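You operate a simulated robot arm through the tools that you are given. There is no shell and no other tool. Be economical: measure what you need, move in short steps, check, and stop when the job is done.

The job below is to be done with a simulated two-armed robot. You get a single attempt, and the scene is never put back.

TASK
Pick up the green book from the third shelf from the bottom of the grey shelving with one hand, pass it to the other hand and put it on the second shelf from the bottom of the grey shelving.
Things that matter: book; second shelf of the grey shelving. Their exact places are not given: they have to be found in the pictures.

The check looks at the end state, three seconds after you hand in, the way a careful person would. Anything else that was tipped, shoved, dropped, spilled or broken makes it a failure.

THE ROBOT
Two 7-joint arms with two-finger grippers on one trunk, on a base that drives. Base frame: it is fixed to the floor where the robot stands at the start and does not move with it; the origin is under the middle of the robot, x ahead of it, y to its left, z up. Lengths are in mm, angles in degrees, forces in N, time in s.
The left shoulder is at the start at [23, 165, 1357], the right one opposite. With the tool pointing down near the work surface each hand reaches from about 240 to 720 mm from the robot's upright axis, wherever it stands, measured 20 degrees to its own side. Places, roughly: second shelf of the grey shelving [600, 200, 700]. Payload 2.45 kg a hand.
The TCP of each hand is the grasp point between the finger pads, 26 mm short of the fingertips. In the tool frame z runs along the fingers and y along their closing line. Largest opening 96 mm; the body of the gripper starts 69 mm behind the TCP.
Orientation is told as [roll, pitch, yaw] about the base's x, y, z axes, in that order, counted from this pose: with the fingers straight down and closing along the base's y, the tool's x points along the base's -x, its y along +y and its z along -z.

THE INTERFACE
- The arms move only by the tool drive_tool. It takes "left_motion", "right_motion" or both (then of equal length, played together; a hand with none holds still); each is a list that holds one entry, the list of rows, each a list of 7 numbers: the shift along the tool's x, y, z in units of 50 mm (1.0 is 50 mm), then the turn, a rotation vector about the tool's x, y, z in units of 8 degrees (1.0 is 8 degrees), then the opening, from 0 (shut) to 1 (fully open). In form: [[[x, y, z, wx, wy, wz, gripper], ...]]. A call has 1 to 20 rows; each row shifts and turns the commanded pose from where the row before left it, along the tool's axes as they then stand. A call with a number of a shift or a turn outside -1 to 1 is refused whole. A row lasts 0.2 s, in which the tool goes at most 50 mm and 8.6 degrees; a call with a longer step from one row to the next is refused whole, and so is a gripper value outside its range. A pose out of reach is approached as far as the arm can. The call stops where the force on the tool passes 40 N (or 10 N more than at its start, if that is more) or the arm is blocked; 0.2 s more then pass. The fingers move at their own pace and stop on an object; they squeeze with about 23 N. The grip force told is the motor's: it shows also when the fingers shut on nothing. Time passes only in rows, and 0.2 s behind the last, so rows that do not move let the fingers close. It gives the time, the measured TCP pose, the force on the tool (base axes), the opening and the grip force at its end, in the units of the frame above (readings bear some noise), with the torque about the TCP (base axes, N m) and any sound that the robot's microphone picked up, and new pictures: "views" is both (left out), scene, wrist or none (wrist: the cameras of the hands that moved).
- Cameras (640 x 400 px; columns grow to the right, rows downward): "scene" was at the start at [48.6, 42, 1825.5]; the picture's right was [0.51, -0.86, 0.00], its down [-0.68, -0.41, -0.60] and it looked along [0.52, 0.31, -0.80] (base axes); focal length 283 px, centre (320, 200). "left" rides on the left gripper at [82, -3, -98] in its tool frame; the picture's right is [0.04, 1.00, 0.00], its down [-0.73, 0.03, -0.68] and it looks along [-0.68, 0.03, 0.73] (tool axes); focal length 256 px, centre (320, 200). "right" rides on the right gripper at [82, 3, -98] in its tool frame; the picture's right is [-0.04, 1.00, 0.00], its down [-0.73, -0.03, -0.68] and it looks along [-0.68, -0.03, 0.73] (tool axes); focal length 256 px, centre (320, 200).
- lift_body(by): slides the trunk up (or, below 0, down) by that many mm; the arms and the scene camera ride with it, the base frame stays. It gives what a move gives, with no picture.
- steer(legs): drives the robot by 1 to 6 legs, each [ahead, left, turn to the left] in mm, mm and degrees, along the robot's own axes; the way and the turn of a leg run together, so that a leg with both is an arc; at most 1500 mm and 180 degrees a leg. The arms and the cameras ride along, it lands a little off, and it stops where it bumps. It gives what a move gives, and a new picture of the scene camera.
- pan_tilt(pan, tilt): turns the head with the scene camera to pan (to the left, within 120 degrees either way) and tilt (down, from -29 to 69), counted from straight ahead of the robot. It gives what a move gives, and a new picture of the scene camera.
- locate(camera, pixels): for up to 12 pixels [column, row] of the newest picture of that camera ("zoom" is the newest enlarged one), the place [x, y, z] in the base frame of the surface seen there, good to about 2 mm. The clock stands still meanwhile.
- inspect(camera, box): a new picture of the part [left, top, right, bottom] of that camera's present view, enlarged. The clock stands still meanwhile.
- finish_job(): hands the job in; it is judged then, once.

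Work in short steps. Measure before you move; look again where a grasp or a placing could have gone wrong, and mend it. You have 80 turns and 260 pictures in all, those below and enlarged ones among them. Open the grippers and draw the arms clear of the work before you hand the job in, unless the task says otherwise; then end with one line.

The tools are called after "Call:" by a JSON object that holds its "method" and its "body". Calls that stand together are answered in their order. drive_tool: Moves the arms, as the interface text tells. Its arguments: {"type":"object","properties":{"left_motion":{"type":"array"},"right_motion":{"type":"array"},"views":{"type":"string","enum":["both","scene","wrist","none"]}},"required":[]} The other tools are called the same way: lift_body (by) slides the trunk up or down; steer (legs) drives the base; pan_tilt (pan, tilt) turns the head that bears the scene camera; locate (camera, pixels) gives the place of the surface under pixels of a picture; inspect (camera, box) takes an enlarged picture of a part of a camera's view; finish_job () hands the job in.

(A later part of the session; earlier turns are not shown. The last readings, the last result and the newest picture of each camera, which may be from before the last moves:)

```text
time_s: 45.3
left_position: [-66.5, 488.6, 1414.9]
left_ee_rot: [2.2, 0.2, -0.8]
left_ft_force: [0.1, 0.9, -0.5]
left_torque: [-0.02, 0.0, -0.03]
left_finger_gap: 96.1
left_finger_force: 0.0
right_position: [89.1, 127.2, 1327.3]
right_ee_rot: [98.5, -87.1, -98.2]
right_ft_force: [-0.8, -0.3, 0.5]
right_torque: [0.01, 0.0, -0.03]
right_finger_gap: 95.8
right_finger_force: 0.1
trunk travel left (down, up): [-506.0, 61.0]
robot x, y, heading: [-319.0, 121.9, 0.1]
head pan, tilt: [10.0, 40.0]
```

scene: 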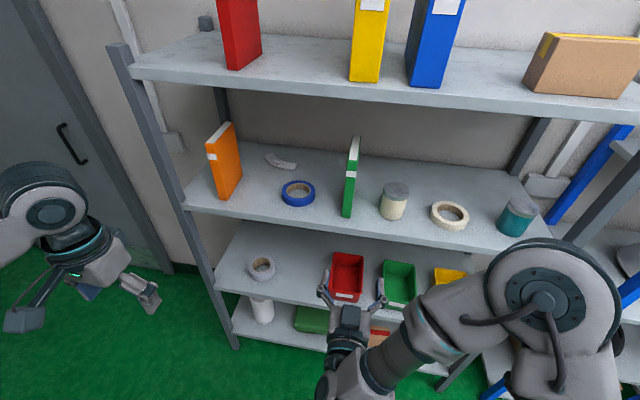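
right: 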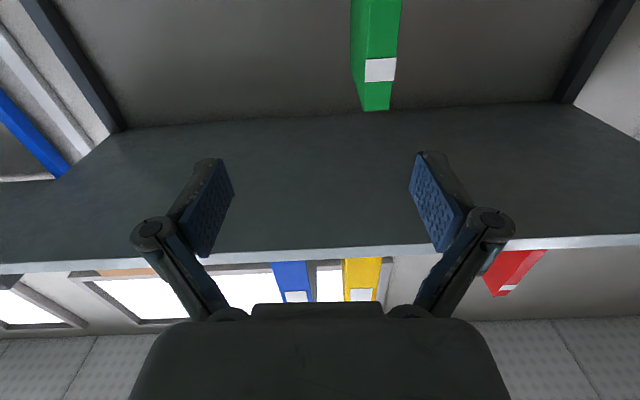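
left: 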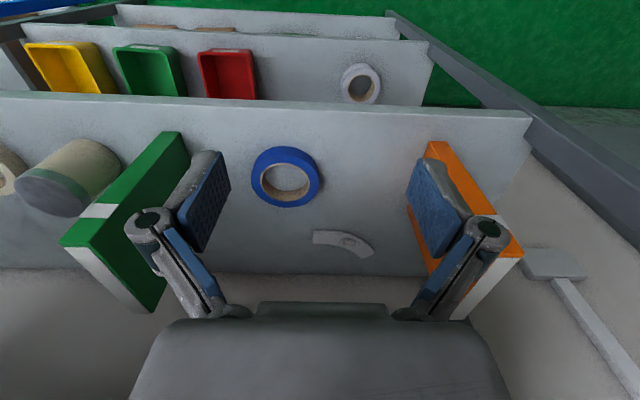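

The rocking runs at about 1 Hz. I try leaving the robot fully at rest (zero lifts) to find out whether it damps when nothing is commanded.

Call:
{"method": "lift_body", "body": {"by": 0}}

Call:
{"method": "lift_body", "body": {"by": 0}}

Call:
{"method": "lift_body", "body": {"by": 0}}

Call:
{"method": "lift_body", "body": {"by": 0}}

Call:
{"method": "lift_body", "body": {"by": 0}}

Call:
{"method": "lift_body", "body": {"by": 0}}

Call:
{"method": "lift_body", "body": {"by": 0}}

Call:
{"method": "lift_body", "body": {"by": 0}}

Call:
{"method": "lift_body", "body": {"by": 0}}

Call:
{"method": "lift_body", "body": {"by": 0}}

Call:
{"method": "lift_body", "body": {"by": 0}}

Call:
{"method": "lift_body", "body": {"by": 0}}

```text
time_s: 45.8
left_position: [-64.5, 495.4, 1415.9]
left_ee_rot: [2.3, -0.2, -0.6]
left_ft_force: [-0.5, -0.3, 0.2]
left_torque: [0.05, 0.02, -0.01]
left_finger_gap: 96.3
left_finger_force: 0.1
right_position: [90.1, 135.9, 1325.7]
right_ee_rot: [96.8, -87.4, -96.4]
right_ft_force: [-0.1, -0.2, -0.1]
right_torque: [-0.03, 0.0, 0.05]
right_finger_gap: 95.9
right_finger_force: 0.0
trunk travel left (down, up): [-506.0, 61.0]
robot x, y, heading: [-316.2, 128.3, 0.3]
head pan, tilt: [10.0, 40.0]
```

```text
time_s: 46.3
left_position: [-67.3, 484.7, 1413.3]
left_ee_rot: [2.3, 0.1, -0.8]
left_ft_force: [0.2, -0.2, -0.3]
left_torque: [-0.08, -0.04, -0.01]
left_finger_gap: 96.0
left_finger_force: 0.1
right_position: [88.9, 124.6, 1327.1]
right_ee_rot: [98.3, -87.0, -98.1]
right_ft_force: [-0.3, 0.7, 0.4]
right_torque: [0.01, -0.01, -0.04]
right_finger_gap: 95.7
right_finger_force: 0.1
trunk travel left (down, up): [-506.0, 61.0]
robot x, y, heading: [-319.9, 120.1, 0.1]
head pan, tilt: [10.0, 40.0]
```

```text
time_s: 46.8
left_position: [-64.4, 500.0, 1413.7]
left_ee_rot: [2.0, 0.0, -0.7]
left_ft_force: [-1.0, -0.8, -0.3]
left_torque: [0.02, 0.02, 0.03]
left_finger_gap: 95.9
left_finger_force: 0.0
right_position: [90.3, 140.7, 1325.7]
right_ee_rot: [96.8, -87.5, -96.2]
right_ft_force: [0.0, 0.0, 0.7]
right_torque: [0.02, 0.02, 0.03]
right_finger_gap: 96.2
right_finger_force: 0.1
trunk travel left (down, up): [-506.0, 61.0]
robot x, y, heading: [-317.6, 125.1, 0.1]
head pan, tilt: [10.0, 40.0]
```

```text
time_s: 47.3
left_position: [-69.0, 482.2, 1414.3]
left_ee_rot: [2.4, 0.2, -0.7]
left_ft_force: [-0.7, 1.0, -0.6]
left_torque: [-0.09, -0.03, -0.03]
left_finger_gap: 96.0
left_finger_force: 0.1
right_position: [87.7, 122.8, 1327.0]
right_ee_rot: [98.6, -87.0, -98.2]
right_ft_force: [0.1, 0.6, 0.4]
right_torque: [-0.01, 0.01, -0.01]
right_finger_gap: 95.8
right_finger_force: 0.0
trunk travel left (down, up): [-506.0, 61.0]
robot x, y, heading: [-319.9, 119.7, 0.1]
head pan, tilt: [10.0, 40.0]
```

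```text
time_s: 47.8
left_position: [-63.3, 501.2, 1413.5]
left_ee_rot: [1.9, -0.1, -0.7]
left_ft_force: [-0.2, -1.0, 0.0]
left_torque: [0.03, 0.01, -0.03]
left_finger_gap: 95.9
left_finger_force: 0.0
right_position: [89.4, 142.3, 1326.4]
right_ee_rot: [97.4, -87.6, -97.0]
right_ft_force: [-0.2, -0.1, 1.1]
right_torque: [0.01, 0.05, 0.0]
right_finger_gap: 96.0
right_finger_force: 0.0
trunk travel left (down, up): [-506.0, 61.0]
robot x, y, heading: [-317.9, 129.7, 0.3]
head pan, tilt: [10.0, 40.0]
```

```text
time_s: 48.3
left_position: [-68.4, 480.5, 1416.0]
left_ee_rot: [2.5, 0.1, -0.9]
left_ft_force: [-0.3, 1.3, 0.3]
left_torque: [-0.06, 0.01, -0.01]
left_finger_gap: 95.9
left_finger_force: 0.1
right_position: [87.1, 120.8, 1328.1]
right_ee_rot: [98.8, -86.8, -98.4]
right_ft_force: [-0.7, 0.6, -0.9]
right_torque: [-0.01, 0.01, -0.05]
right_finger_gap: 96.1
right_finger_force: 0.0
trunk travel left (down, up): [-506.0, 61.0]
robot x, y, heading: [-319.5, 116.8, 0.0]
head pan, tilt: [10.0, 40.0]
```

```text
time_s: 48.8
left_position: [-64.3, 501.5, 1415.2]
left_ee_rot: [1.8, -0.1, -0.8]
left_ft_force: [0.2, -1.1, 0.2]
left_torque: [0.06, 0.04, 0.0]
left_finger_gap: 96.1
left_finger_force: 0.1
right_position: [90.2, 142.1, 1325.5]
right_ee_rot: [97.0, -87.5, -96.4]
right_ft_force: [0.2, -0.5, -0.2]
right_torque: [0.0, 0.05, 0.01]
right_finger_gap: 95.9
right_finger_force: 0.1
trunk travel left (down, up): [-506.0, 61.0]
robot x, y, heading: [-317.5, 130.6, 0.2]
head pan, tilt: [10.0, 40.0]
```

```text
time_s: 49.3
left_position: [-68.7, 480.8, 1415.5]
left_ee_rot: [2.5, 0.2, -0.8]
left_ft_force: [-0.8, 1.0, -1.0]
left_torque: [-0.08, -0.06, 0.0]
left_finger_gap: 95.7
left_finger_force: 0.0
right_position: [87.5, 122.1, 1327.7]
right_ee_rot: [98.9, -86.9, -98.4]
right_ft_force: [-0.3, 0.0, 0.1]
right_torque: [-0.01, 0.0, -0.06]
right_finger_gap: 95.9
right_finger_force: 0.2
trunk travel left (down, up): [-506.0, 61.0]
robot x, y, heading: [-317.6, 120.6, 0.4]
head pan, tilt: [10.0, 40.0]
```

```text
time_s: 49.8
left_position: [-64.3, 501.0, 1414.3]
left_ee_rot: [1.9, -0.1, -0.6]
left_ft_force: [1.6, -1.1, -0.3]
left_torque: [0.02, 0.0, 0.0]
left_finger_gap: 95.8
left_finger_force: 0.0
right_position: [89.3, 141.9, 1325.3]
right_ee_rot: [96.5, -87.6, -95.9]
right_ft_force: [-0.6, 0.2, 0.4]
right_torque: [0.02, 0.04, 0.05]
right_finger_gap: 96.0
right_finger_force: 0.0
trunk travel left (down, up): [-506.0, 61.0]
robot x, y, heading: [-319.3, 123.7, -0.0]
head pan, tilt: [10.0, 40.0]
```

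```text
time_s: 50.3
left_position: [-69.0, 482.4, 1414.9]
left_ee_rot: [2.3, 0.1, -0.8]
left_ft_force: [-0.2, 0.9, 0.6]
left_torque: [-0.04, -0.06, 0.0]
left_finger_gap: 96.0
left_finger_force: 0.0
right_position: [88.3, 124.2, 1327.8]
right_ee_rot: [98.7, -86.9, -98.3]
right_ft_force: [0.0, 0.4, 0.8]
right_torque: [-0.04, 0.02, -0.03]
right_finger_gap: 96.2
right_finger_force: 0.1
trunk travel left (down, up): [-506.0, 61.0]
robot x, y, heading: [-320.4, 119.1, 0.1]
head pan, tilt: [10.0, 40.0]
```

```text
time_s: 50.8
left_position: [-64.8, 498.7, 1414.7]
left_ee_rot: [2.1, -0.1, -0.7]
left_ft_force: [0.4, -1.2, 0.3]
left_torque: [0.05, -0.01, 0.0]
left_finger_gap: 96.1
left_finger_force: 0.0
right_position: [89.8, 139.1, 1326.7]
right_ee_rot: [95.8, -87.3, -95.3]
right_ft_force: [-0.1, -0.2, 1.0]
right_torque: [0.03, 0.05, 0.04]
right_finger_gap: 95.9
right_finger_force: 0.0
trunk travel left (down, up): [-506.0, 61.0]
robot x, y, heading: [-321.2, 125.3, 0.2]
head pan, tilt: [10.0, 40.0]
```

```text
time_s: 51.3
left_position: [-68.1, 485.3, 1414.3]
left_ee_rot: [2.3, 0.1, -0.8]
left_ft_force: [-0.1, 0.6, 0.7]
left_torque: [-0.09, -0.03, 0.02]
left_finger_gap: 95.7
left_finger_force: 0.0
right_position: [88.9, 126.1, 1327.2]
right_ee_rot: [98.3, -86.9, -98.0]
right_ft_force: [-1.0, 0.7, -0.2]
right_torque: [0.0, 0.05, -0.11]
right_finger_gap: 95.9
right_finger_force: 0.0
trunk travel left (down, up): [-506.0, 61.0]
robot x, y, heading: [-321.0, 122.2, -0.0]
head pan, tilt: [10.0, 40.0]
```

At rest it damps: swing is down from ±50 to ±10 mm. I let it rest further.

Call:
{"method": "lift_body", "body": {"by": 0}}

Call:
{"method": "lift_body", "body": {"by": 0}}

Call:
{"method": "lift_body", "body": {"by": 0}}

Call:
{"method": "lift_body", "body": {"by": 0}}

Call:
{"method": "lift_body", "body": {"by": 0}}

Call:
{"method": "lift_body", "body": {"by": 0}}

Call:
{"method": "lift_body", "body": {"by": 0}}

Call:
{"method": "lift_body", "body": {"by": 0}}

Call:
{"method": "lift_body", "body": {"by": 0}}

Call:
{"method": "lift_body", "body": {"by": 0}}

Call:
{"method": "lift_body", "body": {"by": 0}}

Call:
{"method": "lift_body", "body": {"by": 0}}

Call:
{"method": "lift_body", "body": {"by": 0}}

Call:
{"method": "lift_body", "body": {"by": 0}}

```text
time_s: 51.8
left_position: [-64.8, 495.7, 1415.3]
left_ee_rot: [2.3, -0.1, -0.7]
left_ft_force: [0.1, -0.9, 0.7]
left_torque: [0.06, -0.01, 0.0]
left_finger_gap: 96.2
left_finger_force: 0.0
right_position: [88.7, 136.2, 1327.1]
right_ee_rot: [95.0, -87.2, -94.4]
right_ft_force: [0.3, -0.2, 0.8]
right_torque: [-0.04, 0.07, 0.07]
right_finger_gap: 95.8
right_finger_force: 0.0
trunk travel left (down, up): [-506.0, 61.0]
robot x, y, heading: [-317.2, 124.5, 0.0]
head pan, tilt: [10.0, 40.0]
```

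```text
time_s: 52.3
left_position: [-67.4, 489.6, 1411.6]
left_ee_rot: [2.2, 0.1, -0.9]
left_ft_force: [0.3, 1.1, 0.5]
left_torque: [-0.11, -0.05, 0.04]
left_finger_gap: 95.9
left_finger_force: 0.0
right_position: [88.6, 130.9, 1326.4]
right_ee_rot: [97.8, -87.1, -97.5]
right_ft_force: [-0.3, 0.9, 1.3]
right_torque: [-0.01, 0.05, -0.04]
right_finger_gap: 95.8
right_finger_force: 0.1
trunk travel left (down, up): [-506.0, 61.0]
robot x, y, heading: [-320.6, 119.6, 0.1]
head pan, tilt: [10.0, 40.0]
```

```text
time_s: 52.8
left_position: [-64.7, 490.4, 1415.2]
left_ee_rot: [2.3, 0.0, -0.7]
left_ft_force: [0.3, -0.8, 0.4]
left_torque: [0.08, 0.0, 0.02]
left_finger_gap: 96.2
left_finger_force: 0.0
right_position: [89.5, 132.0, 1326.5]
right_ee_rot: [94.2, -87.2, -93.7]
right_ft_force: [-0.4, -0.8, 0.5]
right_torque: [0.02, 0.01, 0.05]
right_finger_gap: 95.9
right_finger_force: 0.1
trunk travel left (down, up): [-506.0, 61.0]
robot x, y, heading: [-318.4, 125.4, 0.1]
head pan, tilt: [10.0, 40.0]
```

```text
time_s: 53.3
left_position: [-66.2, 492.9, 1410.5]
left_ee_rot: [2.0, 0.2, -0.9]
left_ft_force: [0.2, 1.2, 0.7]
left_torque: [-0.07, -0.06, 0.02]
left_finger_gap: 96.0
left_finger_force: 0.1
right_position: [89.3, 133.2, 1326.8]
right_ee_rot: [97.4, -87.2, -97.0]
right_ft_force: [0.1, 1.2, 1.4]
right_torque: [0.0, 0.03, -0.07]
right_finger_gap: 96.0
right_finger_force: 0.0
trunk travel left (down, up): [-506.0, 61.0]
robot x, y, heading: [-321.3, 125.0, -0.1]
head pan, tilt: [10.0, 40.0]
```

```text
time_s: 53.8
left_position: [-64.1, 485.9, 1417.0]
left_ee_rot: [2.4, 0.0, -0.7]
left_ft_force: [0.8, -0.6, 0.1]
left_torque: [0.06, 0.02, 0.01]
left_finger_gap: 96.0
left_finger_force: 0.1
right_position: [88.8, 129.1, 1325.9]
right_ee_rot: [93.5, -87.2, -93.1]
right_ft_force: [-0.3, -0.1, 0.5]
right_torque: [-0.02, 0.07, 0.04]
right_finger_gap: 96.1
right_finger_force: 0.1
trunk travel left (down, up): [-506.0, 61.0]
robot x, y, heading: [-322.4, 122.1, 0.4]
head pan, tilt: [10.0, 40.0]
```

```text
time_s: 54.3
left_position: [-66.4, 496.1, 1409.5]
left_ee_rot: [2.0, 0.3, -1.0]
left_ft_force: [-1.4, 0.2, 0.2]
left_torque: [-0.04, -0.04, -0.02]
left_finger_gap: 96.0
left_finger_force: 0.1
right_position: [88.5, 137.4, 1325.7]
right_ee_rot: [96.9, -87.3, -96.5]
right_ft_force: [0.0, 1.0, 0.2]
right_torque: [0.04, -0.03, -0.05]
right_finger_gap: 96.1
right_finger_force: 0.1
trunk travel left (down, up): [-506.0, 61.0]
robot x, y, heading: [-323.1, 121.7, -0.0]
head pan, tilt: [10.0, 40.0]
```

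```text
time_s: 54.8
left_position: [-63.0, 482.4, 1417.2]
left_ee_rot: [2.7, 0.0, -0.7]
left_ft_force: [0.5, 0.6, 0.2]
left_torque: [0.05, 0.03, -0.02]
left_finger_gap: 96.1
left_finger_force: 0.0
right_position: [90.1, 123.6, 1327.0]
right_ee_rot: [92.8, -86.9, -92.1]
right_ft_force: [-0.7, -0.9, 1.4]
right_torque: [0.05, 0.06, 0.01]
right_finger_gap: 96.2
right_finger_force: 0.0
trunk travel left (down, up): [-506.0, 61.0]
robot x, y, heading: [-322.7, 123.5, 0.4]
head pan, tilt: [10.0, 40.0]
```

```text
time_s: 55.3
left_position: [-65.5, 502.1, 1408.3]
left_ee_rot: [1.7, 0.3, -1.0]
left_ft_force: [-1.1, 0.6, -0.2]
left_torque: [-0.02, -0.02, -0.04]
left_finger_gap: 95.9
left_finger_force: 0.0
right_position: [89.4, 143.0, 1326.8]
right_ee_rot: [96.2, -87.5, -96.1]
right_ft_force: [0.8, 0.4, 0.6]
right_torque: [0.01, 0.01, -0.07]
right_finger_gap: 95.7
right_finger_force: 0.1
trunk travel left (down, up): [-506.0, 61.0]
robot x, y, heading: [-321.7, 123.0, -0.2]
head pan, tilt: [10.0, 40.0]
```

```text
time_s: 55.8
left_position: [-63.9, 476.8, 1419.4]
left_ee_rot: [2.9, 0.2, -0.6]
left_ft_force: [-0.5, 0.3, 0.7]
left_torque: [0.01, -0.03, 0.0]
left_finger_gap: 95.9
left_finger_force: 0.0
right_position: [89.4, 119.6, 1325.4]
right_ee_rot: [92.1, -86.7, -91.5]
right_ft_force: [0.2, 0.2, 1.0]
right_torque: [0.04, 0.08, 0.02]
right_finger_gap: 96.0
right_finger_force: 0.0
trunk travel left (down, up): [-506.0, 61.0]
robot x, y, heading: [-322.7, 121.7, 0.1]
head pan, tilt: [10.0, 40.0]
```

```text
time_s: 56.3
left_position: [-64.9, 506.0, 1406.9]
left_ee_rot: [1.5, 0.4, -1.2]
left_ft_force: [-0.2, -0.5, -0.8]
left_torque: [0.01, 0.05, -0.02]
left_finger_gap: 95.6
left_finger_force: 0.1
right_position: [89.3, 145.0, 1324.4]
right_ee_rot: [95.8, -87.6, -95.7]
right_ft_force: [-0.4, 0.5, -0.5]
right_torque: [0.01, -0.03, -0.02]
right_finger_gap: 96.1
right_finger_force: 0.1
trunk travel left (down, up): [-506.0, 61.0]
robot x, y, heading: [-319.2, 126.3, -0.3]
head pan, tilt: [10.0, 40.0]
```

```text
time_s: 56.8
left_position: [-64.3, 472.1, 1418.3]
left_ee_rot: [3.1, 0.1, -0.6]
left_ft_force: [0.2, 0.0, 1.1]
left_torque: [-0.02, 0.03, 0.0]
left_finger_gap: 96.1
left_finger_force: 0.1
right_position: [91.0, 114.8, 1324.1]
right_ee_rot: [91.5, -86.5, -90.9]
right_ft_force: [-0.9, -0.8, 0.7]
right_torque: [0.0, 0.03, 0.01]
right_finger_gap: 96.1
right_finger_force: 0.1
trunk travel left (down, up): [-506.0, 61.0]
robot x, y, heading: [-320.2, 118.1, 0.2]
head pan, tilt: [10.0, 40.0]
```

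```text
time_s: 57.3
left_position: [-63.8, 511.2, 1405.7]
left_ee_rot: [1.3, 0.3, -1.3]
left_ft_force: [0.7, 0.1, -1.6]
left_torque: [0.02, 0.06, -0.02]
left_finger_gap: 95.6
left_finger_force: 0.1
right_position: [89.7, 151.5, 1324.9]
right_ee_rot: [95.7, -87.8, -95.7]
right_ft_force: [-0.5, -0.4, -0.2]
right_torque: [-0.01, -0.05, 0.01]
right_finger_gap: 95.9
right_finger_force: 0.1
trunk travel left (down, up): [-506.0, 61.0]
robot x, y, heading: [-324.6, 125.7, -0.1]
head pan, tilt: [10.0, 40.0]
```

```text
time_s: 57.8
left_position: [-64.5, 467.3, 1420.4]
left_ee_rot: [3.1, 0.2, -0.5]
left_ft_force: [0.2, 0.3, -1.0]
left_torque: [-0.07, 0.01, 0.0]
left_finger_gap: 96.2
left_finger_force: 0.0
right_position: [91.4, 110.2, 1324.8]
right_ee_rot: [90.6, -86.4, -90.2]
right_ft_force: [0.2, 0.1, -0.5]
right_torque: [-0.01, 0.01, 0.04]
right_finger_gap: 96.2
right_finger_force: 0.1
trunk travel left (down, up): [-506.0, 61.0]
robot x, y, heading: [-320.2, 118.9, 0.4]
head pan, tilt: [10.0, 40.0]
```

```text
time_s: 58.3
left_position: [-64.7, 516.2, 1404.3]
left_ee_rot: [1.2, 0.5, -1.1]
left_ft_force: [1.2, -0.8, -0.7]
left_torque: [0.13, 0.16, -0.02]
left_finger_gap: 96.2
left_finger_force: 0.0
right_position: [89.6, 154.7, 1323.4]
right_ee_rot: [96.1, -88.2, -96.2]
right_ft_force: [-0.7, -0.9, -0.8]
right_torque: [-0.04, -0.06, 0.05]
right_finger_gap: 96.1
right_finger_force: 0.0
trunk travel left (down, up): [-506.0, 61.0]
robot x, y, heading: [-324.5, 125.5, -0.3]
head pan, tilt: [10.0, 40.0]
```

The rocking is self-sustained at this height. A lower centre of mass should stiffen it, and both shelves are reachable with a lowered trunk, so I lower by 350 mm (hands are well clear of the shelving) and observe.

Call:
{"method": "lift_body", "body": {"by": -350}}

Call:
{"method": "lift_body", "body": {"by": 0}}

Call:
{"method": "lift_body", "body": {"by": -3}}

Call:
{"method": "lift_body", "body": {"by": 0}}

Call:
{"method": "lift_body", "body": {"by": -10}}

Call:
{"method": "lift_body", "body": {"by": 0}}

Call:
{"method": "lift_body", "body": {"by": -20}}

Call:
{"method": "lift_body", "body": {"by": 0}}

Call:
{"method": "lift_body", "body": {"by": 0}}

```text
time_s: 61.7
left_position: [-66.5, 527.8, 1057.5]
left_ee_rot: [0.5, -0.5, -0.6]
left_ft_force: [0.8, -1.3, -0.1]
left_torque: [0.03, 0.05, 0.02]
left_finger_gap: 96.2
left_finger_force: 0.1
right_position: [90.2, 166.3, 977.3]
right_ee_rot: [118.3, -88.7, -117.7]
right_ft_force: [-1.0, 0.3, 0.2]
right_torque: [-0.01, -0.01, -0.06]
right_finger_gap: 96.1
right_finger_force: 0.1
trunk travel left (down, up): [-156.0, 411.0]
robot x, y, heading: [-314.5, 131.1, 0.2]
head pan, tilt: [10.0, 40.0]
```

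```text
time_s: 62.2
left_position: [-65.4, 445.7, 1078.8]
left_ee_rot: [4.4, -0.1, -0.4]
left_ft_force: [-0.5, 0.9, 0.7]
left_torque: [-0.09, -0.03, -0.01]
left_finger_gap: 95.8
left_finger_force: 0.1
right_position: [91.7, 87.0, 977.6]
right_ee_rot: [96.5, -85.3, -96.3]
right_ft_force: [0.4, -1.3, 1.0]
right_torque: [0.02, -0.01, 0.07]
right_finger_gap: 96.0
right_finger_force: 0.0
trunk travel left (down, up): [-156.0, 411.0]
robot x, y, heading: [-318.6, 111.1, 0.2]
head pan, tilt: [10.0, 40.0]
```

```text
time_s: 62.7
left_position: [-64.1, 528.8, 1050.3]
left_ee_rot: [0.4, -0.3, -0.7]
left_ft_force: [1.3, -0.9, -0.9]
left_torque: [0.05, 0.15, 0.02]
left_finger_gap: 96.0
left_finger_force: 0.0
right_position: [91.7, 166.5, 972.9]
right_ee_rot: [112.8, -88.8, -112.4]
right_ft_force: [-0.7, -1.1, 0.2]
right_torque: [0.03, 0.02, 0.03]
right_finger_gap: 95.8
right_finger_force: 0.0
trunk travel left (down, up): [-153.0, 414.0]
robot x, y, heading: [-326.9, 129.2, -0.1]
head pan, tilt: [10.0, 40.0]
```

```text
time_s: 63.2
left_position: [-65.1, 474.4, 1066.1]
left_ee_rot: [3.0, 0.0, -0.7]
left_ft_force: [0.5, 1.2, 0.2]
left_torque: [-0.01, -0.01, 0.01]
left_finger_gap: 96.1
left_finger_force: 0.0
right_position: [91.7, 115.5, 972.1]
right_ee_rot: [97.4, -86.6, -97.1]
right_ft_force: [0.7, -0.3, 0.1]
right_torque: [0.0, 0.02, 0.0]
right_finger_gap: 96.2
right_finger_force: 0.1
trunk travel left (down, up): [-153.0, 414.0]
robot x, y, heading: [-318.8, 122.6, 0.0]
head pan, tilt: [10.0, 40.0]
```

```text
time_s: 63.8
left_position: [-66.9, 460.8, 1059.9]
left_ee_rot: [3.9, -0.1, -0.6]
left_ft_force: [-0.4, 0.1, -0.2]
left_torque: [-0.05, -0.04, -0.04]
left_finger_gap: 96.0
left_finger_force: 0.0
right_position: [90.8, 102.5, 963.9]
right_ee_rot: [97.9, -86.1, -97.7]
right_ft_force: [0.2, -1.7, -0.6]
right_torque: [-0.01, 0.02, 0.09]
right_finger_gap: 96.0
right_finger_force: 0.1
trunk travel left (down, up): [-143.0, 424.0]
robot x, y, heading: [-319.3, 113.3, -0.0]
head pan, tilt: [10.0, 40.0]
```

```text
time_s: 64.3
left_position: [-65.7, 528.3, 1043.3]
left_ee_rot: [0.4, -0.3, -0.6]
left_ft_force: [0.2, 1.2, -0.1]
left_torque: [-0.05, 0.03, 0.02]
left_finger_gap: 96.0
left_finger_force: 0.0
right_position: [91.3, 167.7, 963.3]
right_ee_rot: [115.3, -88.8, -114.8]
right_ft_force: [0.4, 1.1, 0.0]
right_torque: [-0.01, 0.0, -0.14]
right_finger_gap: 96.1
right_finger_force: 0.1
trunk travel left (down, up): [-143.0, 424.0]
robot x, y, heading: [-322.3, 128.3, 0.3]
head pan, tilt: [10.0, 40.0]
```

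```text
time_s: 65.0
left_position: [-65.2, 503.3, 1029.4]
left_ee_rot: [1.7, -0.4, -0.7]
left_ft_force: [-0.7, 0.3, -0.3]
left_torque: [0.01, -0.02, -0.03]
left_finger_gap: 95.9
left_finger_force: 0.1
right_position: [95.3, 138.5, 945.9]
right_ee_rot: [109.1, -87.6, -109.6]
right_ft_force: [0.1, 0.1, 0.2]
right_torque: [-0.03, 0.03, 0.01]
right_finger_gap: 95.7
right_finger_force: 0.0
trunk travel left (down, up): [-123.0, 444.0]
robot x, y, heading: [-317.7, 123.5, 0.1]
head pan, tilt: [10.0, 40.0]
```

```text
time_s: 65.5
left_position: [-65.6, 464.8, 1040.0]
left_ee_rot: [3.6, -0.1, -0.6]
left_ft_force: [0.3, 0.4, -0.5]
left_torque: [-0.04, -0.01, 0.0]
left_finger_gap: 96.2
left_finger_force: 0.1
right_position: [95.5, 102.7, 944.8]
right_ee_rot: [98.5, -85.7, -98.7]
right_ft_force: [0.2, -1.7, -0.5]
right_torque: [-0.06, -0.03, 0.13]
right_finger_gap: 96.0
right_finger_force: 0.0
trunk travel left (down, up): [-123.0, 444.0]
robot x, y, heading: [-319.1, 115.5, 0.1]
head pan, tilt: [10.0, 40.0]
```

```text
time_s: 66.0
left_position: [-66.6, 521.6, 1024.2]
left_ee_rot: [0.8, -0.3, -0.6]
left_ft_force: [0.6, 0.1, -1.1]
left_torque: [-0.06, 0.05, 0.0]
left_finger_gap: 95.8
left_finger_force: 0.0
right_position: [95.9, 159.7, 945.3]
right_ee_rot: [115.0, -87.6, -115.6]
right_ft_force: [-0.1, 1.9, 0.1]
right_torque: [0.03, 0.06, -0.17]
right_finger_gap: 96.2
right_finger_force: 0.0
trunk travel left (down, up): [-123.0, 444.0]
robot x, y, heading: [-319.6, 129.4, -0.2]
head pan, tilt: [10.0, 40.0]
```

Still rocking about a lean of +2.3°. Perhaps the base touches something; I raise a bit (right reading jumped on the last lowering) and look around the base with the head.

Call:
{"method": "lift_body", "body": {"by": 60}}

Call:
{"method": "pan_tilt", "body": {"pan": -90, "tilt": 60}}

Call:
{"method": "pan_tilt", "body": {"pan": -120, "tilt": 35}}

Call:
{"method": "pan_tilt", "body": {"pan": 120, "tilt": 35}}

Call:
{"method": "pan_tilt", "body": {"pan": 80, "tilt": 60}}

Call:
{"method": "pan_tilt", "body": {"pan": 0, "tilt": 69}}

```text
time_s: 67.0
left_position: [-64.7, 496.6, 1088.8]
left_ee_rot: [2.0, -0.1, -0.7]
left_ft_force: [-0.2, 0.1, -0.3]
left_torque: [0.06, 0.01, -0.01]
left_finger_gap: 96.0
left_finger_force: 0.0
right_position: [90.9, 136.0, 1002.4]
right_ee_rot: [96.7, -87.6, -96.3]
right_ft_force: [0.3, -0.1, 0.7]
right_torque: [-0.03, -0.03, 0.0]
right_finger_gap: 95.9
right_finger_force: 0.1
trunk travel left (down, up): [-183.0, 384.0]
robot x, y, heading: [-318.9, 122.2, 0.2]
head pan, tilt: [10.0, 40.0]
```

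```text
time_s: 68.7
left_position: [-66.4, 485.8, 1094.3]
left_ee_rot: [2.6, -0.1, -0.7]
left_ft_force: [0.6, 1.4, 0.7]
left_torque: [0.0, 0.0, 0.01]
left_finger_gap: 96.0
left_finger_force: 0.1
right_position: [91.3, 125.3, 1004.1]
right_ee_rot: [98.6, -87.0, -98.1]
right_ft_force: [0.2, 0.0, -0.1]
right_torque: [0.0, 0.02, 0.06]
right_finger_gap: 96.3
right_finger_force: 0.0
trunk travel left (down, up): [-183.0, 384.0]
robot x, y, heading: [-321.3, 121.1, 0.3]
head pan, tilt: [-90.0, 60.0]
```

scene: 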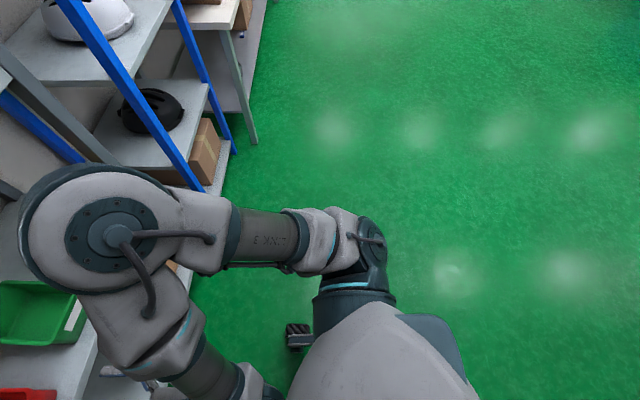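

```text
time_s: 69.7
left_position: [-65.0, 475.1, 1097.3]
left_ee_rot: [3.0, -0.1, -0.6]
left_ft_force: [-0.7, 0.3, 0.0]
left_torque: [-0.04, -0.02, -0.02]
left_finger_gap: 96.0
left_finger_force: 0.1
right_position: [91.6, 116.0, 1003.6]
right_ee_rot: [98.4, -86.6, -98.1]
right_ft_force: [-0.3, -0.5, 0.5]
right_torque: [-0.04, 0.02, 0.02]
right_finger_gap: 96.2
right_finger_force: 0.2
trunk travel left (down, up): [-183.0, 384.0]
robot x, y, heading: [-320.5, 119.5, 0.1]
head pan, tilt: [-120.0, 35.0]
```

scene: 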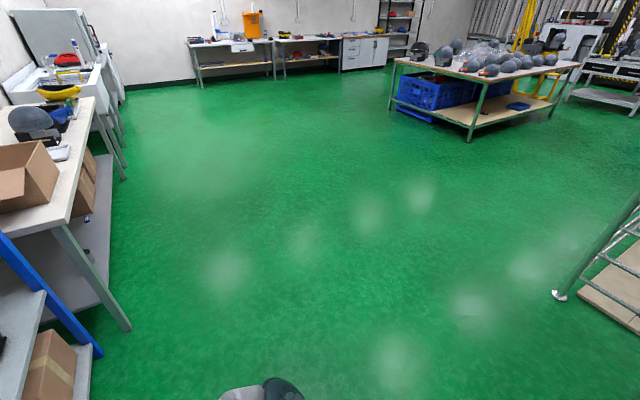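

```text
time_s: 73.1
left_position: [-64.4, 484.5, 1095.2]
left_ee_rot: [2.6, -0.1, -0.5]
left_ft_force: [0.9, -1.0, 0.1]
left_torque: [-0.02, -0.04, 0.0]
left_finger_gap: 96.2
left_finger_force: 0.1
right_position: [93.4, 124.2, 1004.1]
right_ee_rot: [99.6, -87.0, -99.2]
right_ft_force: [-0.2, 0.0, 0.1]
right_torque: [0.03, 0.0, 0.03]
right_finger_gap: 95.9
right_finger_force: 0.0
trunk travel left (down, up): [-183.0, 384.0]
robot x, y, heading: [-316.6, 124.4, -0.1]
head pan, tilt: [120.0, 35.0]
```

scene: 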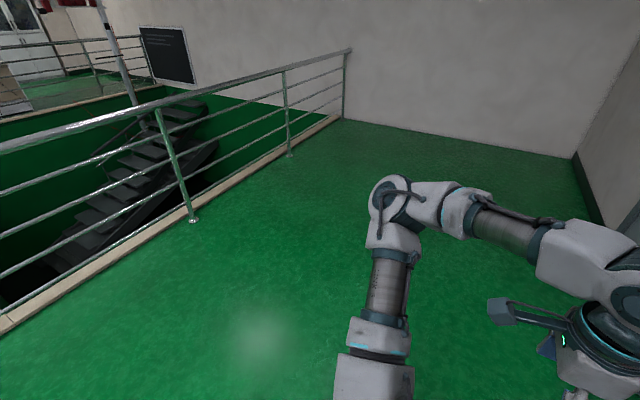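

```text
time_s: 74.2
left_position: [-65.6, 488.3, 1094.2]
left_ee_rot: [2.2, -0.2, -0.6]
left_ft_force: [-0.3, 0.3, 0.8]
left_torque: [-0.04, 0.01, -0.01]
left_finger_gap: 96.1
left_finger_force: 0.1
right_position: [91.9, 129.9, 1003.6]
right_ee_rot: [100.3, -87.2, -99.9]
right_ft_force: [0.0, -0.3, -0.4]
right_torque: [0.01, 0.0, -0.02]
right_finger_gap: 96.3
right_finger_force: 0.1
trunk travel left (down, up): [-183.0, 384.0]
robot x, y, heading: [-319.2, 123.0, -0.1]
head pan, tilt: [80.0, 60.0]
```

scene: 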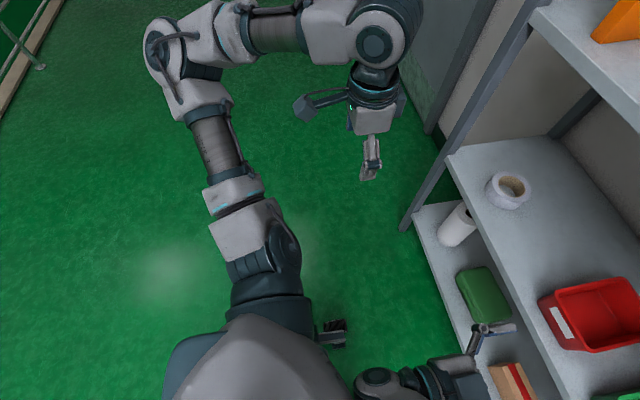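

```text
time_s: 75.7
left_position: [-66.6, 489.1, 1093.0]
left_ee_rot: [2.3, -0.2, -0.5]
left_ft_force: [0.2, -0.1, -0.1]
left_torque: [0.03, 0.0, 0.02]
left_finger_gap: 96.1
left_finger_force: 0.1
right_position: [91.0, 127.6, 1003.8]
right_ee_rot: [100.1, -87.2, -99.9]
right_ft_force: [-0.3, -0.4, 0.4]
right_torque: [0.01, 0.01, -0.01]
right_finger_gap: 95.9
right_finger_force: 0.1
trunk travel left (down, up): [-183.0, 384.0]
robot x, y, heading: [-319.2, 120.0, 0.0]
head pan, tilt: [0.0, 68.8]
```

scene: 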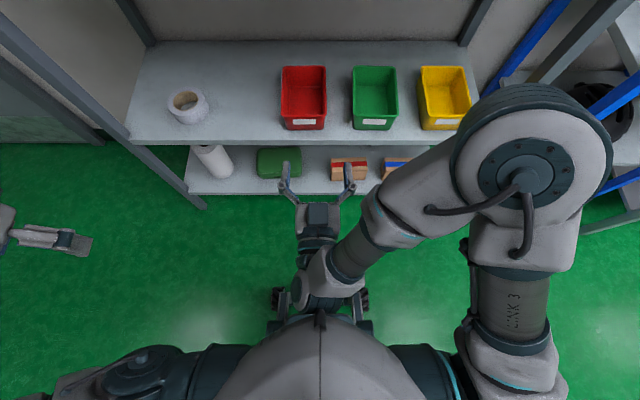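

Nothing touches the base, and the samples now spread by only ±10 mm: at lower height the rocking is dying. I check again with a few rests.

Call:
{"method": "lift_body", "body": {"by": 0}}

Call:
{"method": "lift_body", "body": {"by": 2}}

Call:
{"method": "drive_tool", "body": {"left_motion": [[[0, 0, 0, 0, 0, 0, 1]]], "views": "none"}}

Call:
{"method": "drive_tool", "body": {"left_motion": [[[0, 0, 0, 0, 0, 0, 1], [0, 0, 0, 0, 0, 0, 1]]], "views": "none"}}

Call:
{"method": "drive_tool", "body": {"right_motion": [[[0, 0, 0, 0, 0, 0, 1]]], "views": "none"}}

Call:
{"method": "drive_tool", "body": {"right_motion": [[[0, 0, 0, 0, 0, 0, 1], [0, 0, 0, 0, 0, 0, 1]]], "views": "none"}}

Call:
{"method": "drive_tool", "body": {"right_motion": [[[0, 0, 0, 0, 0, 0, 1]]], "views": "none"}}

```text
time_s: 76.2
left_position: [-66.2, 496.0, 1091.1]
left_ee_rot: [2.0, -0.2, -0.5]
left_ft_force: [0.8, 0.6, 0.7]
left_torque: [-0.02, 0.03, -0.01]
left_finger_gap: 95.9
left_finger_force: 0.1
right_position: [90.5, 134.6, 1003.2]
right_ee_rot: [100.7, -87.4, -100.2]
right_ft_force: [0.6, 0.3, 0.4]
right_torque: [0.01, 0.01, 0.01]
right_finger_gap: 95.9
right_finger_force: 0.1
trunk travel left (down, up): [-183.0, 384.0]
robot x, y, heading: [-324.7, 118.7, 0.1]
head pan, tilt: [0.0, 68.8]
```

```text
time_s: 76.7
left_position: [-64.7, 491.4, 1094.5]
left_ee_rot: [2.1, -0.2, -0.6]
left_ft_force: [-0.4, 1.1, -0.4]
left_torque: [-0.03, -0.02, 0.02]
left_finger_gap: 95.8
left_finger_force: 0.0
right_position: [90.7, 131.0, 1005.4]
right_ee_rot: [100.4, -87.3, -99.9]
right_ft_force: [-0.2, -0.6, -1.1]
right_torque: [-0.01, -0.01, 0.0]
right_finger_gap: 96.1
right_finger_force: 0.0
trunk travel left (down, up): [-185.0, 382.0]
robot x, y, heading: [-319.6, 126.7, 0.1]
head pan, tilt: [0.0, 68.8]
```

```text
time_s: 77.1
left_position: [-66.7, 494.0, 1094.4]
left_ee_rot: [2.1, -0.2, -0.5]
left_ft_force: [-0.2, -0.4, 0.8]
left_torque: [0.0, 0.01, 0.02]
left_finger_gap: 96.0
left_finger_force: 0.0
right_position: [91.6, 131.7, 1006.1]
right_ee_rot: [100.4, -87.4, -100.0]
right_ft_force: [0.4, 0.2, -0.6]
right_torque: [0.02, -0.04, 0.02]
right_finger_gap: 95.9
right_finger_force: 0.2
trunk travel left (down, up): [-185.0, 382.0]
robot x, y, heading: [-320.6, 118.2, 0.1]
head pan, tilt: [0.0, 68.8]
```

```text
time_s: 77.7
left_position: [-65.3, 492.0, 1094.6]
left_ee_rot: [2.2, -0.1, -0.6]
left_ft_force: [1.8, 0.7, 0.7]
left_torque: [0.0, -0.01, 0.02]
left_finger_gap: 96.2
left_finger_force: 0.0
right_position: [92.4, 131.8, 1006.5]
right_ee_rot: [100.5, -87.3, -100.1]
right_ft_force: [0.5, 1.5, -0.7]
right_torque: [-0.01, -0.01, 0.0]
right_finger_gap: 96.0
right_finger_force: 0.1
trunk travel left (down, up): [-185.0, 382.0]
robot x, y, heading: [-320.7, 120.4, -0.0]
head pan, tilt: [0.0, 68.8]
```

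```text
time_s: 78.1
left_position: [-65.5, 492.8, 1094.4]
left_ee_rot: [2.3, -0.1, -0.6]
left_ft_force: [1.3, 0.1, -1.2]
left_torque: [-0.02, -0.02, 0.01]
left_finger_gap: 96.3
left_finger_force: 0.0
right_position: [91.2, 132.8, 1004.8]
right_ee_rot: [100.5, -87.4, -100.0]
right_ft_force: [0.8, 0.1, 0.5]
right_torque: [-0.03, -0.01, -0.01]
right_finger_gap: 96.0
right_finger_force: 0.0
trunk travel left (down, up): [-185.0, 382.0]
robot x, y, heading: [-319.5, 122.9, -0.1]
head pan, tilt: [0.0, 68.8]
```

```text
time_s: 78.7
left_position: [-65.6, 491.6, 1095.2]
left_ee_rot: [2.1, -0.2, -0.7]
left_ft_force: [0.1, -0.1, -0.8]
left_torque: [0.01, 0.03, 0.02]
left_finger_gap: 96.0
left_finger_force: 0.1
right_position: [91.4, 131.6, 1005.3]
right_ee_rot: [100.4, -87.4, -100.1]
right_ft_force: [0.4, -0.5, 0.3]
right_torque: [-0.01, -0.01, -0.01]
right_finger_gap: 95.9
right_finger_force: 0.0
trunk travel left (down, up): [-185.0, 382.0]
robot x, y, heading: [-319.3, 122.0, 0.1]
head pan, tilt: [0.0, 68.8]
```

```text
time_s: 79.1
left_position: [-65.4, 492.7, 1095.0]
left_ee_rot: [2.2, -0.2, -0.6]
left_ft_force: [-0.4, 0.4, -0.3]
left_torque: [0.0, 0.02, -0.01]
left_finger_gap: 96.2
left_finger_force: 0.1
right_position: [90.6, 130.7, 1005.6]
right_ee_rot: [100.3, -87.2, -100.0]
right_ft_force: [-0.3, 0.4, 0.6]
right_torque: [-0.01, 0.01, -0.02]
right_finger_gap: 95.8
right_finger_force: 0.1
trunk travel left (down, up): [-185.0, 382.0]
robot x, y, heading: [-317.9, 121.7, -0.2]
head pan, tilt: [0.0, 68.8]
```

Calm now, with a constant roll of about 2.7° in the right hand that I will correct. I drive forward 120 mm at this low height and let it settle.

Call:
{"method": "steer", "body": {"legs": [[120, 0, 0]]}}

Call:
{"method": "pan_tilt", "body": {"pan": -100, "tilt": 30}}

Call:
{"method": "pan_tilt", "body": {"pan": 20, "tilt": 20}}

Call:
{"method": "lift_body", "body": {"by": 0}}

Call:
{"method": "lift_body", "body": {"by": 0}}

Call:
{"method": "lift_body", "body": {"by": 2}}

Call:
{"method": "lift_body", "body": {"by": 0}}

```text
time_s: 80.3
left_position: [54.7, 493.7, 1095.0]
left_ee_rot: [2.2, -0.3, -0.5]
left_ft_force: [0.1, 0.1, -0.6]
left_torque: [-0.02, -0.01, 0.01]
left_finger_gap: 96.0
left_finger_force: 0.2
right_position: [212.1, 133.7, 1005.8]
right_ee_rot: [100.4, -87.3, -99.9]
right_ft_force: [-0.2, 0.1, -0.4]
right_torque: [0.02, -0.02, 0.02]
right_finger_gap: 95.9
right_finger_force: 0.1
trunk travel left (down, up): [-185.0, 382.0]
robot x, y, heading: [-200.9, 122.6, -0.1]
head pan, tilt: [0.0, 68.8]
```

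scene: 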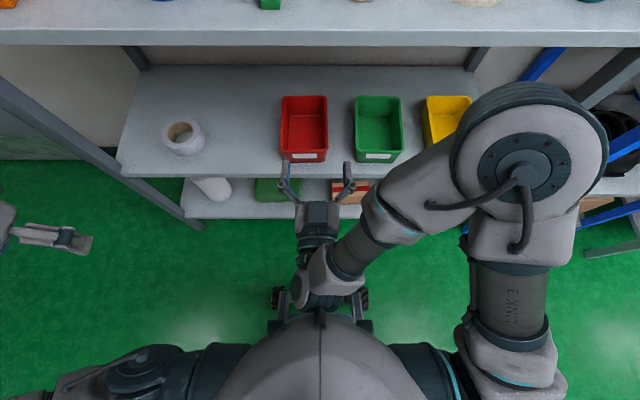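

```text
time_s: 82.1
left_position: [53.6, 490.6, 1096.7]
left_ee_rot: [2.3, -0.4, -0.4]
left_ft_force: [-0.5, 0.1, -0.9]
left_torque: [-0.01, 0.01, 0.02]
left_finger_gap: 95.9
left_finger_force: 0.1
right_position: [208.9, 130.6, 1006.4]
right_ee_rot: [102.2, -87.2, -101.7]
right_ft_force: [0.3, 0.0, -0.3]
right_torque: [-0.03, 0.02, -0.02]
right_finger_gap: 96.1
right_finger_force: 0.0
trunk travel left (down, up): [-185.0, 382.0]
robot x, y, heading: [-199.0, 125.4, 0.2]
head pan, tilt: [-100.0, 30.0]
```

scene: 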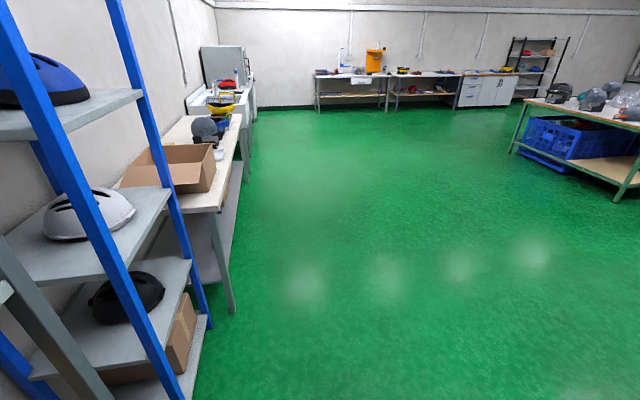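

```text
time_s: 84.1
left_position: [52.5, 492.4, 1096.8]
left_ee_rot: [2.4, -0.3, -0.5]
left_ft_force: [-0.4, -0.1, 0.2]
left_torque: [-0.02, -0.03, -0.04]
left_finger_gap: 96.1
left_finger_force: 0.0
right_position: [209.6, 129.9, 1005.0]
right_ee_rot: [102.2, -87.2, -101.7]
right_ft_force: [0.4, 0.6, -0.3]
right_torque: [0.0, -0.03, -0.01]
right_finger_gap: 96.1
right_finger_force: 0.1
trunk travel left (down, up): [-185.0, 382.0]
robot x, y, heading: [-199.7, 121.9, -0.1]
head pan, tilt: [20.0, 20.0]
```

scene: 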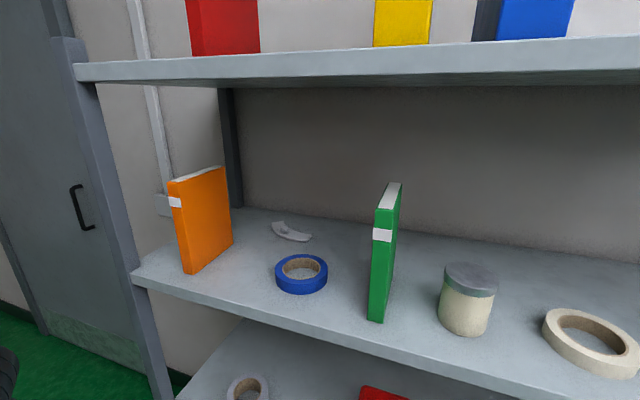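

```text
time_s: 84.6
left_position: [52.6, 491.0, 1096.2]
left_ee_rot: [2.3, -0.3, -0.5]
left_ft_force: [0.2, 0.3, 0.3]
left_torque: [-0.02, 0.02, 0.02]
left_finger_gap: 96.1
left_finger_force: 0.1
right_position: [209.4, 130.5, 1006.2]
right_ee_rot: [102.3, -87.3, -101.8]
right_ft_force: [-0.3, 0.2, 0.3]
right_torque: [-0.02, -0.01, 0.0]
right_finger_gap: 95.9
right_finger_force: 0.0
trunk travel left (down, up): [-185.0, 382.0]
robot x, y, heading: [-197.8, 122.8, 0.1]
head pan, tilt: [20.0, 20.0]
```

```text
time_s: 85.1
left_position: [52.3, 491.6, 1096.0]
left_ee_rot: [2.2, -0.3, -0.6]
left_ft_force: [0.3, -0.3, -0.7]
left_torque: [-0.03, -0.03, 0.0]
left_finger_gap: 95.9
left_finger_force: 0.1
right_position: [210.6, 131.3, 1006.3]
right_ee_rot: [102.2, -87.1, -101.7]
right_ft_force: [-0.1, 1.2, 0.0]
right_torque: [-0.02, 0.0, -0.05]
right_finger_gap: 95.8
right_finger_force: 0.0
trunk travel left (down, up): [-185.0, 382.0]
robot x, y, heading: [-197.7, 120.7, -0.1]
head pan, tilt: [20.0, 20.0]
```

```text
time_s: 85.6
left_position: [53.3, 490.5, 1098.2]
left_ee_rot: [2.3, -0.3, -0.6]
left_ft_force: [0.0, -0.1, 0.0]
left_torque: [0.01, 0.0, 0.0]
left_finger_gap: 95.9
left_finger_force: 0.0
right_position: [210.4, 130.1, 1008.2]
right_ee_rot: [101.9, -87.2, -101.5]
right_ft_force: [-0.2, -0.4, -0.9]
right_torque: [0.0, 0.02, 0.01]
right_finger_gap: 96.1
right_finger_force: 0.2
trunk travel left (down, up): [-187.0, 380.0]
robot x, y, heading: [-199.7, 124.6, 0.2]
head pan, tilt: [20.0, 20.0]
```

```text
time_s: 86.1
left_position: [52.7, 491.3, 1097.6]
left_ee_rot: [2.2, -0.3, -0.6]
left_ft_force: [0.1, 0.9, 0.2]
left_torque: [0.02, 0.02, 0.0]
left_finger_gap: 96.0
left_finger_force: 0.1
right_position: [209.5, 129.6, 1008.8]
right_ee_rot: [102.1, -87.2, -101.6]
right_ft_force: [0.1, -0.3, -0.2]
right_torque: [-0.03, 0.0, 0.0]
right_finger_gap: 96.0
right_finger_force: 0.0
trunk travel left (down, up): [-187.0, 380.0]
robot x, y, heading: [-199.3, 122.7, -0.2]
head pan, tilt: [20.0, 20.0]
```

Calm. I re-measure the book edges from the level scene view (spine at columns ~370–400).

Call:
{"method": "locate", "body": {"camera": "scene", "pixels": [[377, 215], [394, 215], [371, 310], [382, 310], [388, 300], [399, 200], [401, 190], [387, 187], [384, 260], [445, 300], [320, 275], [400, 240]]}}

Call:
{"method": "inspect", "body": {"camera": "scene", "box": [300, 150, 520, 350]}}

```text
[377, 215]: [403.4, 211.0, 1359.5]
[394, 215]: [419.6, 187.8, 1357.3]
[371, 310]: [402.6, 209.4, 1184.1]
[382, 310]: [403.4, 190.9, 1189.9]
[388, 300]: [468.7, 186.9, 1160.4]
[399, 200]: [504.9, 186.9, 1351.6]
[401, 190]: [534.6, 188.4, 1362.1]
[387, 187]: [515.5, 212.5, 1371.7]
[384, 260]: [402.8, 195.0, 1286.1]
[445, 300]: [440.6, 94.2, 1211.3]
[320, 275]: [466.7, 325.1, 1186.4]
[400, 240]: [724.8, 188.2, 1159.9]
```

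```text
2.00 times, centred on (410, 250) of scene
```

zoom: 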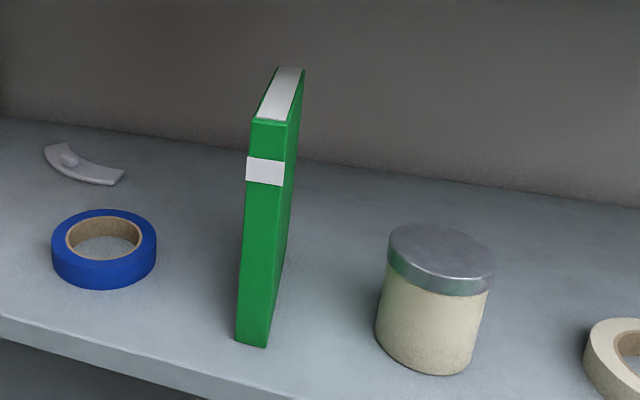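

Book centre y≈200, spine x≈403, aligned with x. I level the right hand and raise it gently to the grasp line, still at x≈210.

Call:
{"method": "drive_tool", "body": {"right_motion": [[[0, 0, 0, 0, 0, -0.17, 1], [0, 0, 0, 0, 0.06, -0.17, 1], [-0.25, 0.05, 0, 0, 0, 0, 1], [-0.45, 0.1, 0, 0, 0, 0, 1], [-0.45, 0.1, 0, 0, 0, 0, 1], [-0.45, 0.1, 0, 0, 0, 0, 1], [-0.45, 0.1, 0, 0, 0, 0, 1], [-0.45, 0.1, 0, 0, 0, 0, 1], [-0.45, 0.1, 0, 0, 0, 0, 1], [-0.45, 0.1, 0, 0, 0, 0, 1], [-0.45, 0.1, 0, 0, 0, 0, 1], [-0.45, 0.1, 0, 0, 0, 0, 1], [-0.45, 0.1, 0, 0, 0, 0, 1], [-0.45, 0.1, 0, 0, 0, 0, 1], [-0.45, 0.1, 0, 0, 0, 0, 1], [-0.45, 0.1, 0, 0, 0, 0, 1], [-0.25, 0.05, 0, 0, 0, 0, 1], [0, 0, 0, 0, 0, 0, 1]]], "views": "scene"}}

Call:
{"method": "lift_body", "body": {"by": 0}}

Call:
{"method": "lift_body", "body": {"by": 2}}

Call:
{"method": "lift_body", "body": {"by": 0}}

```text
time_s: 89.9
left_position: [53.0, 491.3, 1097.7]
left_ee_rot: [2.3, -0.3, -0.4]
left_ft_force: [0.1, -0.6, -1.3]
left_torque: [0.02, 0.01, -0.02]
left_finger_gap: 95.9
left_finger_force: 0.1
right_position: [208.4, 200.6, 1327.6]
right_ee_rot: [172.7, -90.0, -172.3]
right_ft_force: [-0.4, -0.2, -0.3]
right_torque: [0.01, -0.01, -0.03]
right_finger_gap: 96.1
right_finger_force: 0.0
trunk travel left (down, up): [-187.0, 380.0]
robot x, y, heading: [-197.8, 126.7, 0.1]
head pan, tilt: [20.0, 20.0]
```

scene: 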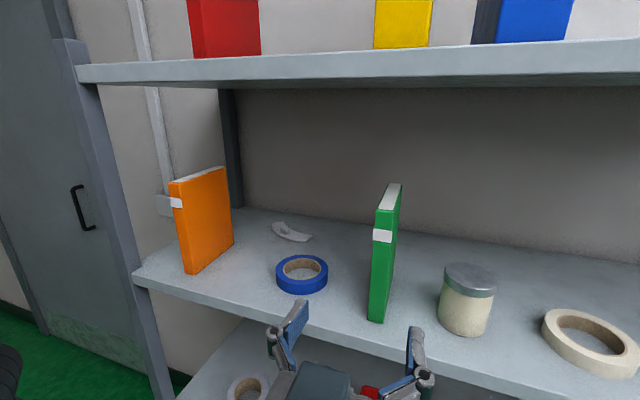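

```text
time_s: 90.4
left_position: [52.4, 490.9, 1098.4]
left_ee_rot: [2.4, -0.3, -0.5]
left_ft_force: [0.5, -0.7, -0.1]
left_torque: [-0.01, -0.03, 0.02]
left_finger_gap: 96.1
left_finger_force: 0.2
right_position: [208.9, 200.8, 1325.5]
right_ee_rot: [-174.7, -89.8, 175.2]
right_ft_force: [0.2, -0.4, -1.0]
right_torque: [0.01, 0.0, -0.02]
right_finger_gap: 96.0
right_finger_force: 0.0
trunk travel left (down, up): [-187.0, 380.0]
robot x, y, heading: [-198.3, 123.5, 0.1]
head pan, tilt: [20.0, 20.0]
```

```text
time_s: 90.9
left_position: [52.5, 492.2, 1100.1]
left_ee_rot: [2.2, -0.3, -0.4]
left_ft_force: [0.3, -0.9, -0.3]
left_torque: [-0.01, 0.02, -0.02]
left_finger_gap: 95.8
left_finger_force: 0.1
right_position: [210.0, 199.8, 1327.1]
right_ee_rot: [179.2, -89.9, -178.8]
right_ft_force: [0.1, 0.0, -0.5]
right_torque: [-0.03, 0.02, 0.04]
right_finger_gap: 96.0
right_finger_force: 0.1
trunk travel left (down, up): [-189.0, 378.0]
robot x, y, heading: [-202.6, 122.8, 0.1]
head pan, tilt: [20.0, 20.0]
```

```text
time_s: 91.4
left_position: [53.7, 491.4, 1099.7]
left_ee_rot: [2.3, -0.2, -0.6]
left_ft_force: [-0.2, -0.3, -0.2]
left_torque: [0.03, -0.01, -0.01]
left_finger_gap: 95.9
left_finger_force: 0.0
right_position: [208.2, 200.2, 1327.2]
right_ee_rot: [177.7, -89.8, -177.4]
right_ft_force: [-0.1, -0.6, 0.2]
right_torque: [0.05, -0.01, 0.03]
right_finger_gap: 95.9
right_finger_force: 0.1
trunk travel left (down, up): [-189.0, 378.0]
robot x, y, heading: [-200.4, 123.2, 0.3]
head pan, tilt: [20.0, 20.0]
```

Aligned at (209,200,1327). I advance 225 mm with fingers open around the book.

Call:
{"method": "drive_tool", "body": {"right_motion": [[[0, 0, 0.3, 0, 0, 0, 1], [0, 0, 0.5, 0, 0, 0, 1], [0, 0, 0.5, 0, 0, 0, 1], [0, 0, 0.5, 0, 0, 0, 1], [0, 0, 0.5, 0, 0, 0, 1], [0, 0, 0.5, 0, 0, 0, 1], [0, 0, 0.5, 0, 0, 0, 1], [0, 0, 0.5, 0, 0, 0, 1], [0, 0, 0.4, 0, 0, 0, 1], [0, 0, 0.3, 0, 0, 0, 1], [0, 0, 0, 0, 0, 0, 1], [0, 0, 0, 0, 0, 0, 1]]]}}

```text
time_s: 94.0
left_position: [53.2, 490.8, 1100.2]
left_ee_rot: [2.4, -0.3, -0.5]
left_ft_force: [-0.5, 0.6, 0.1]
left_torque: [-0.04, 0.0, 0.01]
left_finger_gap: 95.9
left_finger_force: 0.0
right_position: [434.8, 203.3, 1328.4]
right_ee_rot: [178.2, -90.0, -177.6]
right_ft_force: [0.2, -0.4, 0.0]
right_torque: [0.0, 0.01, -0.01]
right_finger_gap: 95.9
right_finger_force: 0.1
trunk travel left (down, up): [-189.0, 378.0]
robot x, y, heading: [-197.9, 124.3, 0.1]
head pan, tilt: [20.0, 20.0]
```

scene: 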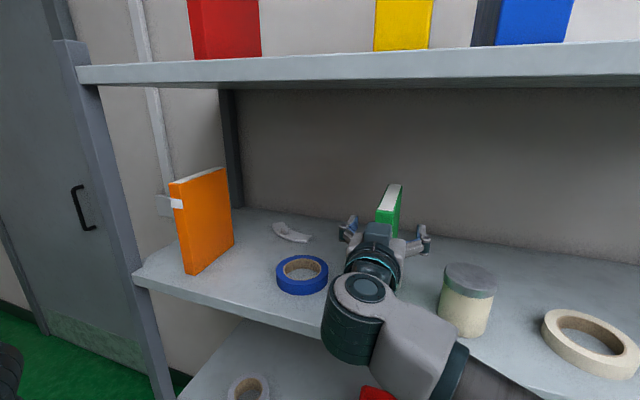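
right: 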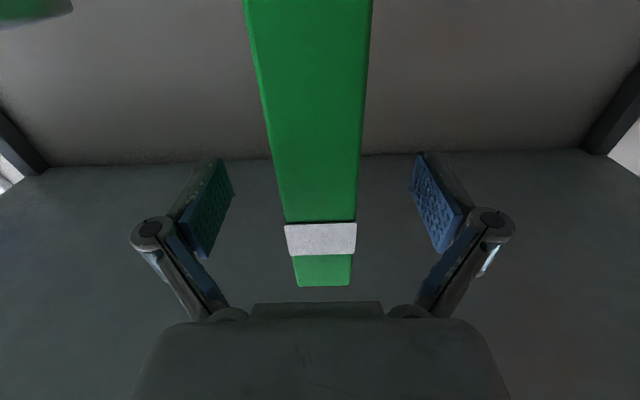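

The book sits between the pads, centred at column ~322. I shift 2 mm and close.

Call:
{"method": "drive_tool", "body": {"right_motion": [[[0, -0.05, 0, 0, 0, 0, 1], [0, 0, 0, 0, 0, 0, 0.5], [0, 0, 0, 0, 0, 0, 0.35], [0, 0, 0, 0, 0, 0, 0.1], [0, 0, 0, 0, 0, 0, 0], [0, 0, 0, 0, 0, 0, 0], [0, 0, 0, 0, 0, 0, 0]]]}}

```text
time_s: 95.6
left_position: [52.8, 491.1, 1100.4]
left_ee_rot: [2.3, -0.3, -0.6]
left_ft_force: [-0.4, 0.5, -0.5]
left_torque: [0.0, 0.0, 0.01]
left_finger_gap: 96.1
left_finger_force: 0.1
right_position: [434.5, 200.4, 1329.2]
right_ee_rot: [-178.7, -89.9, 179.2]
right_ft_force: [0.3, 1.4, -0.3]
right_torque: [0.22, -0.01, 0.09]
right_finger_gap: 28.0
right_finger_force: 22.8
trunk travel left (down, up): [-189.0, 378.0]
robot x, y, heading: [-195.5, 123.5, 0.2]
head pan, tilt: [20.0, 20.0]
```

scene: 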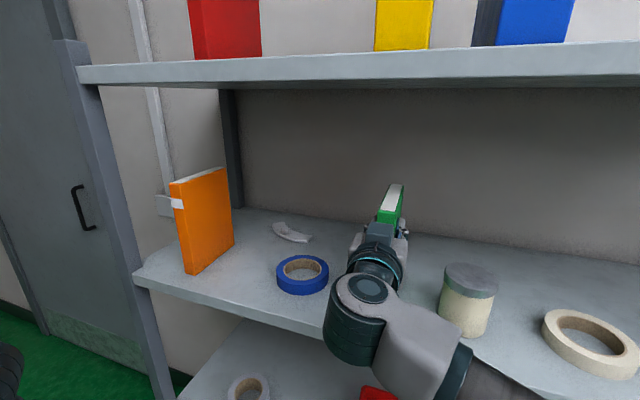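
right: 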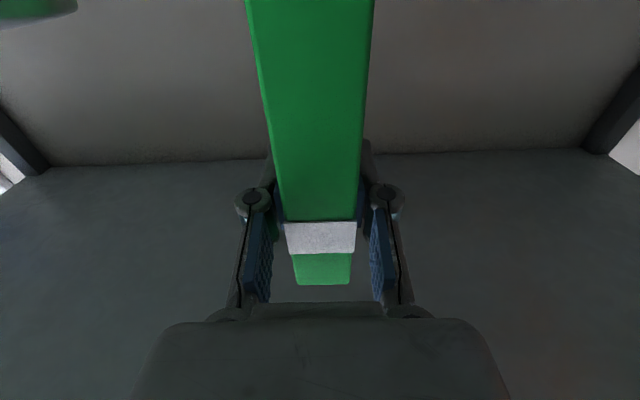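

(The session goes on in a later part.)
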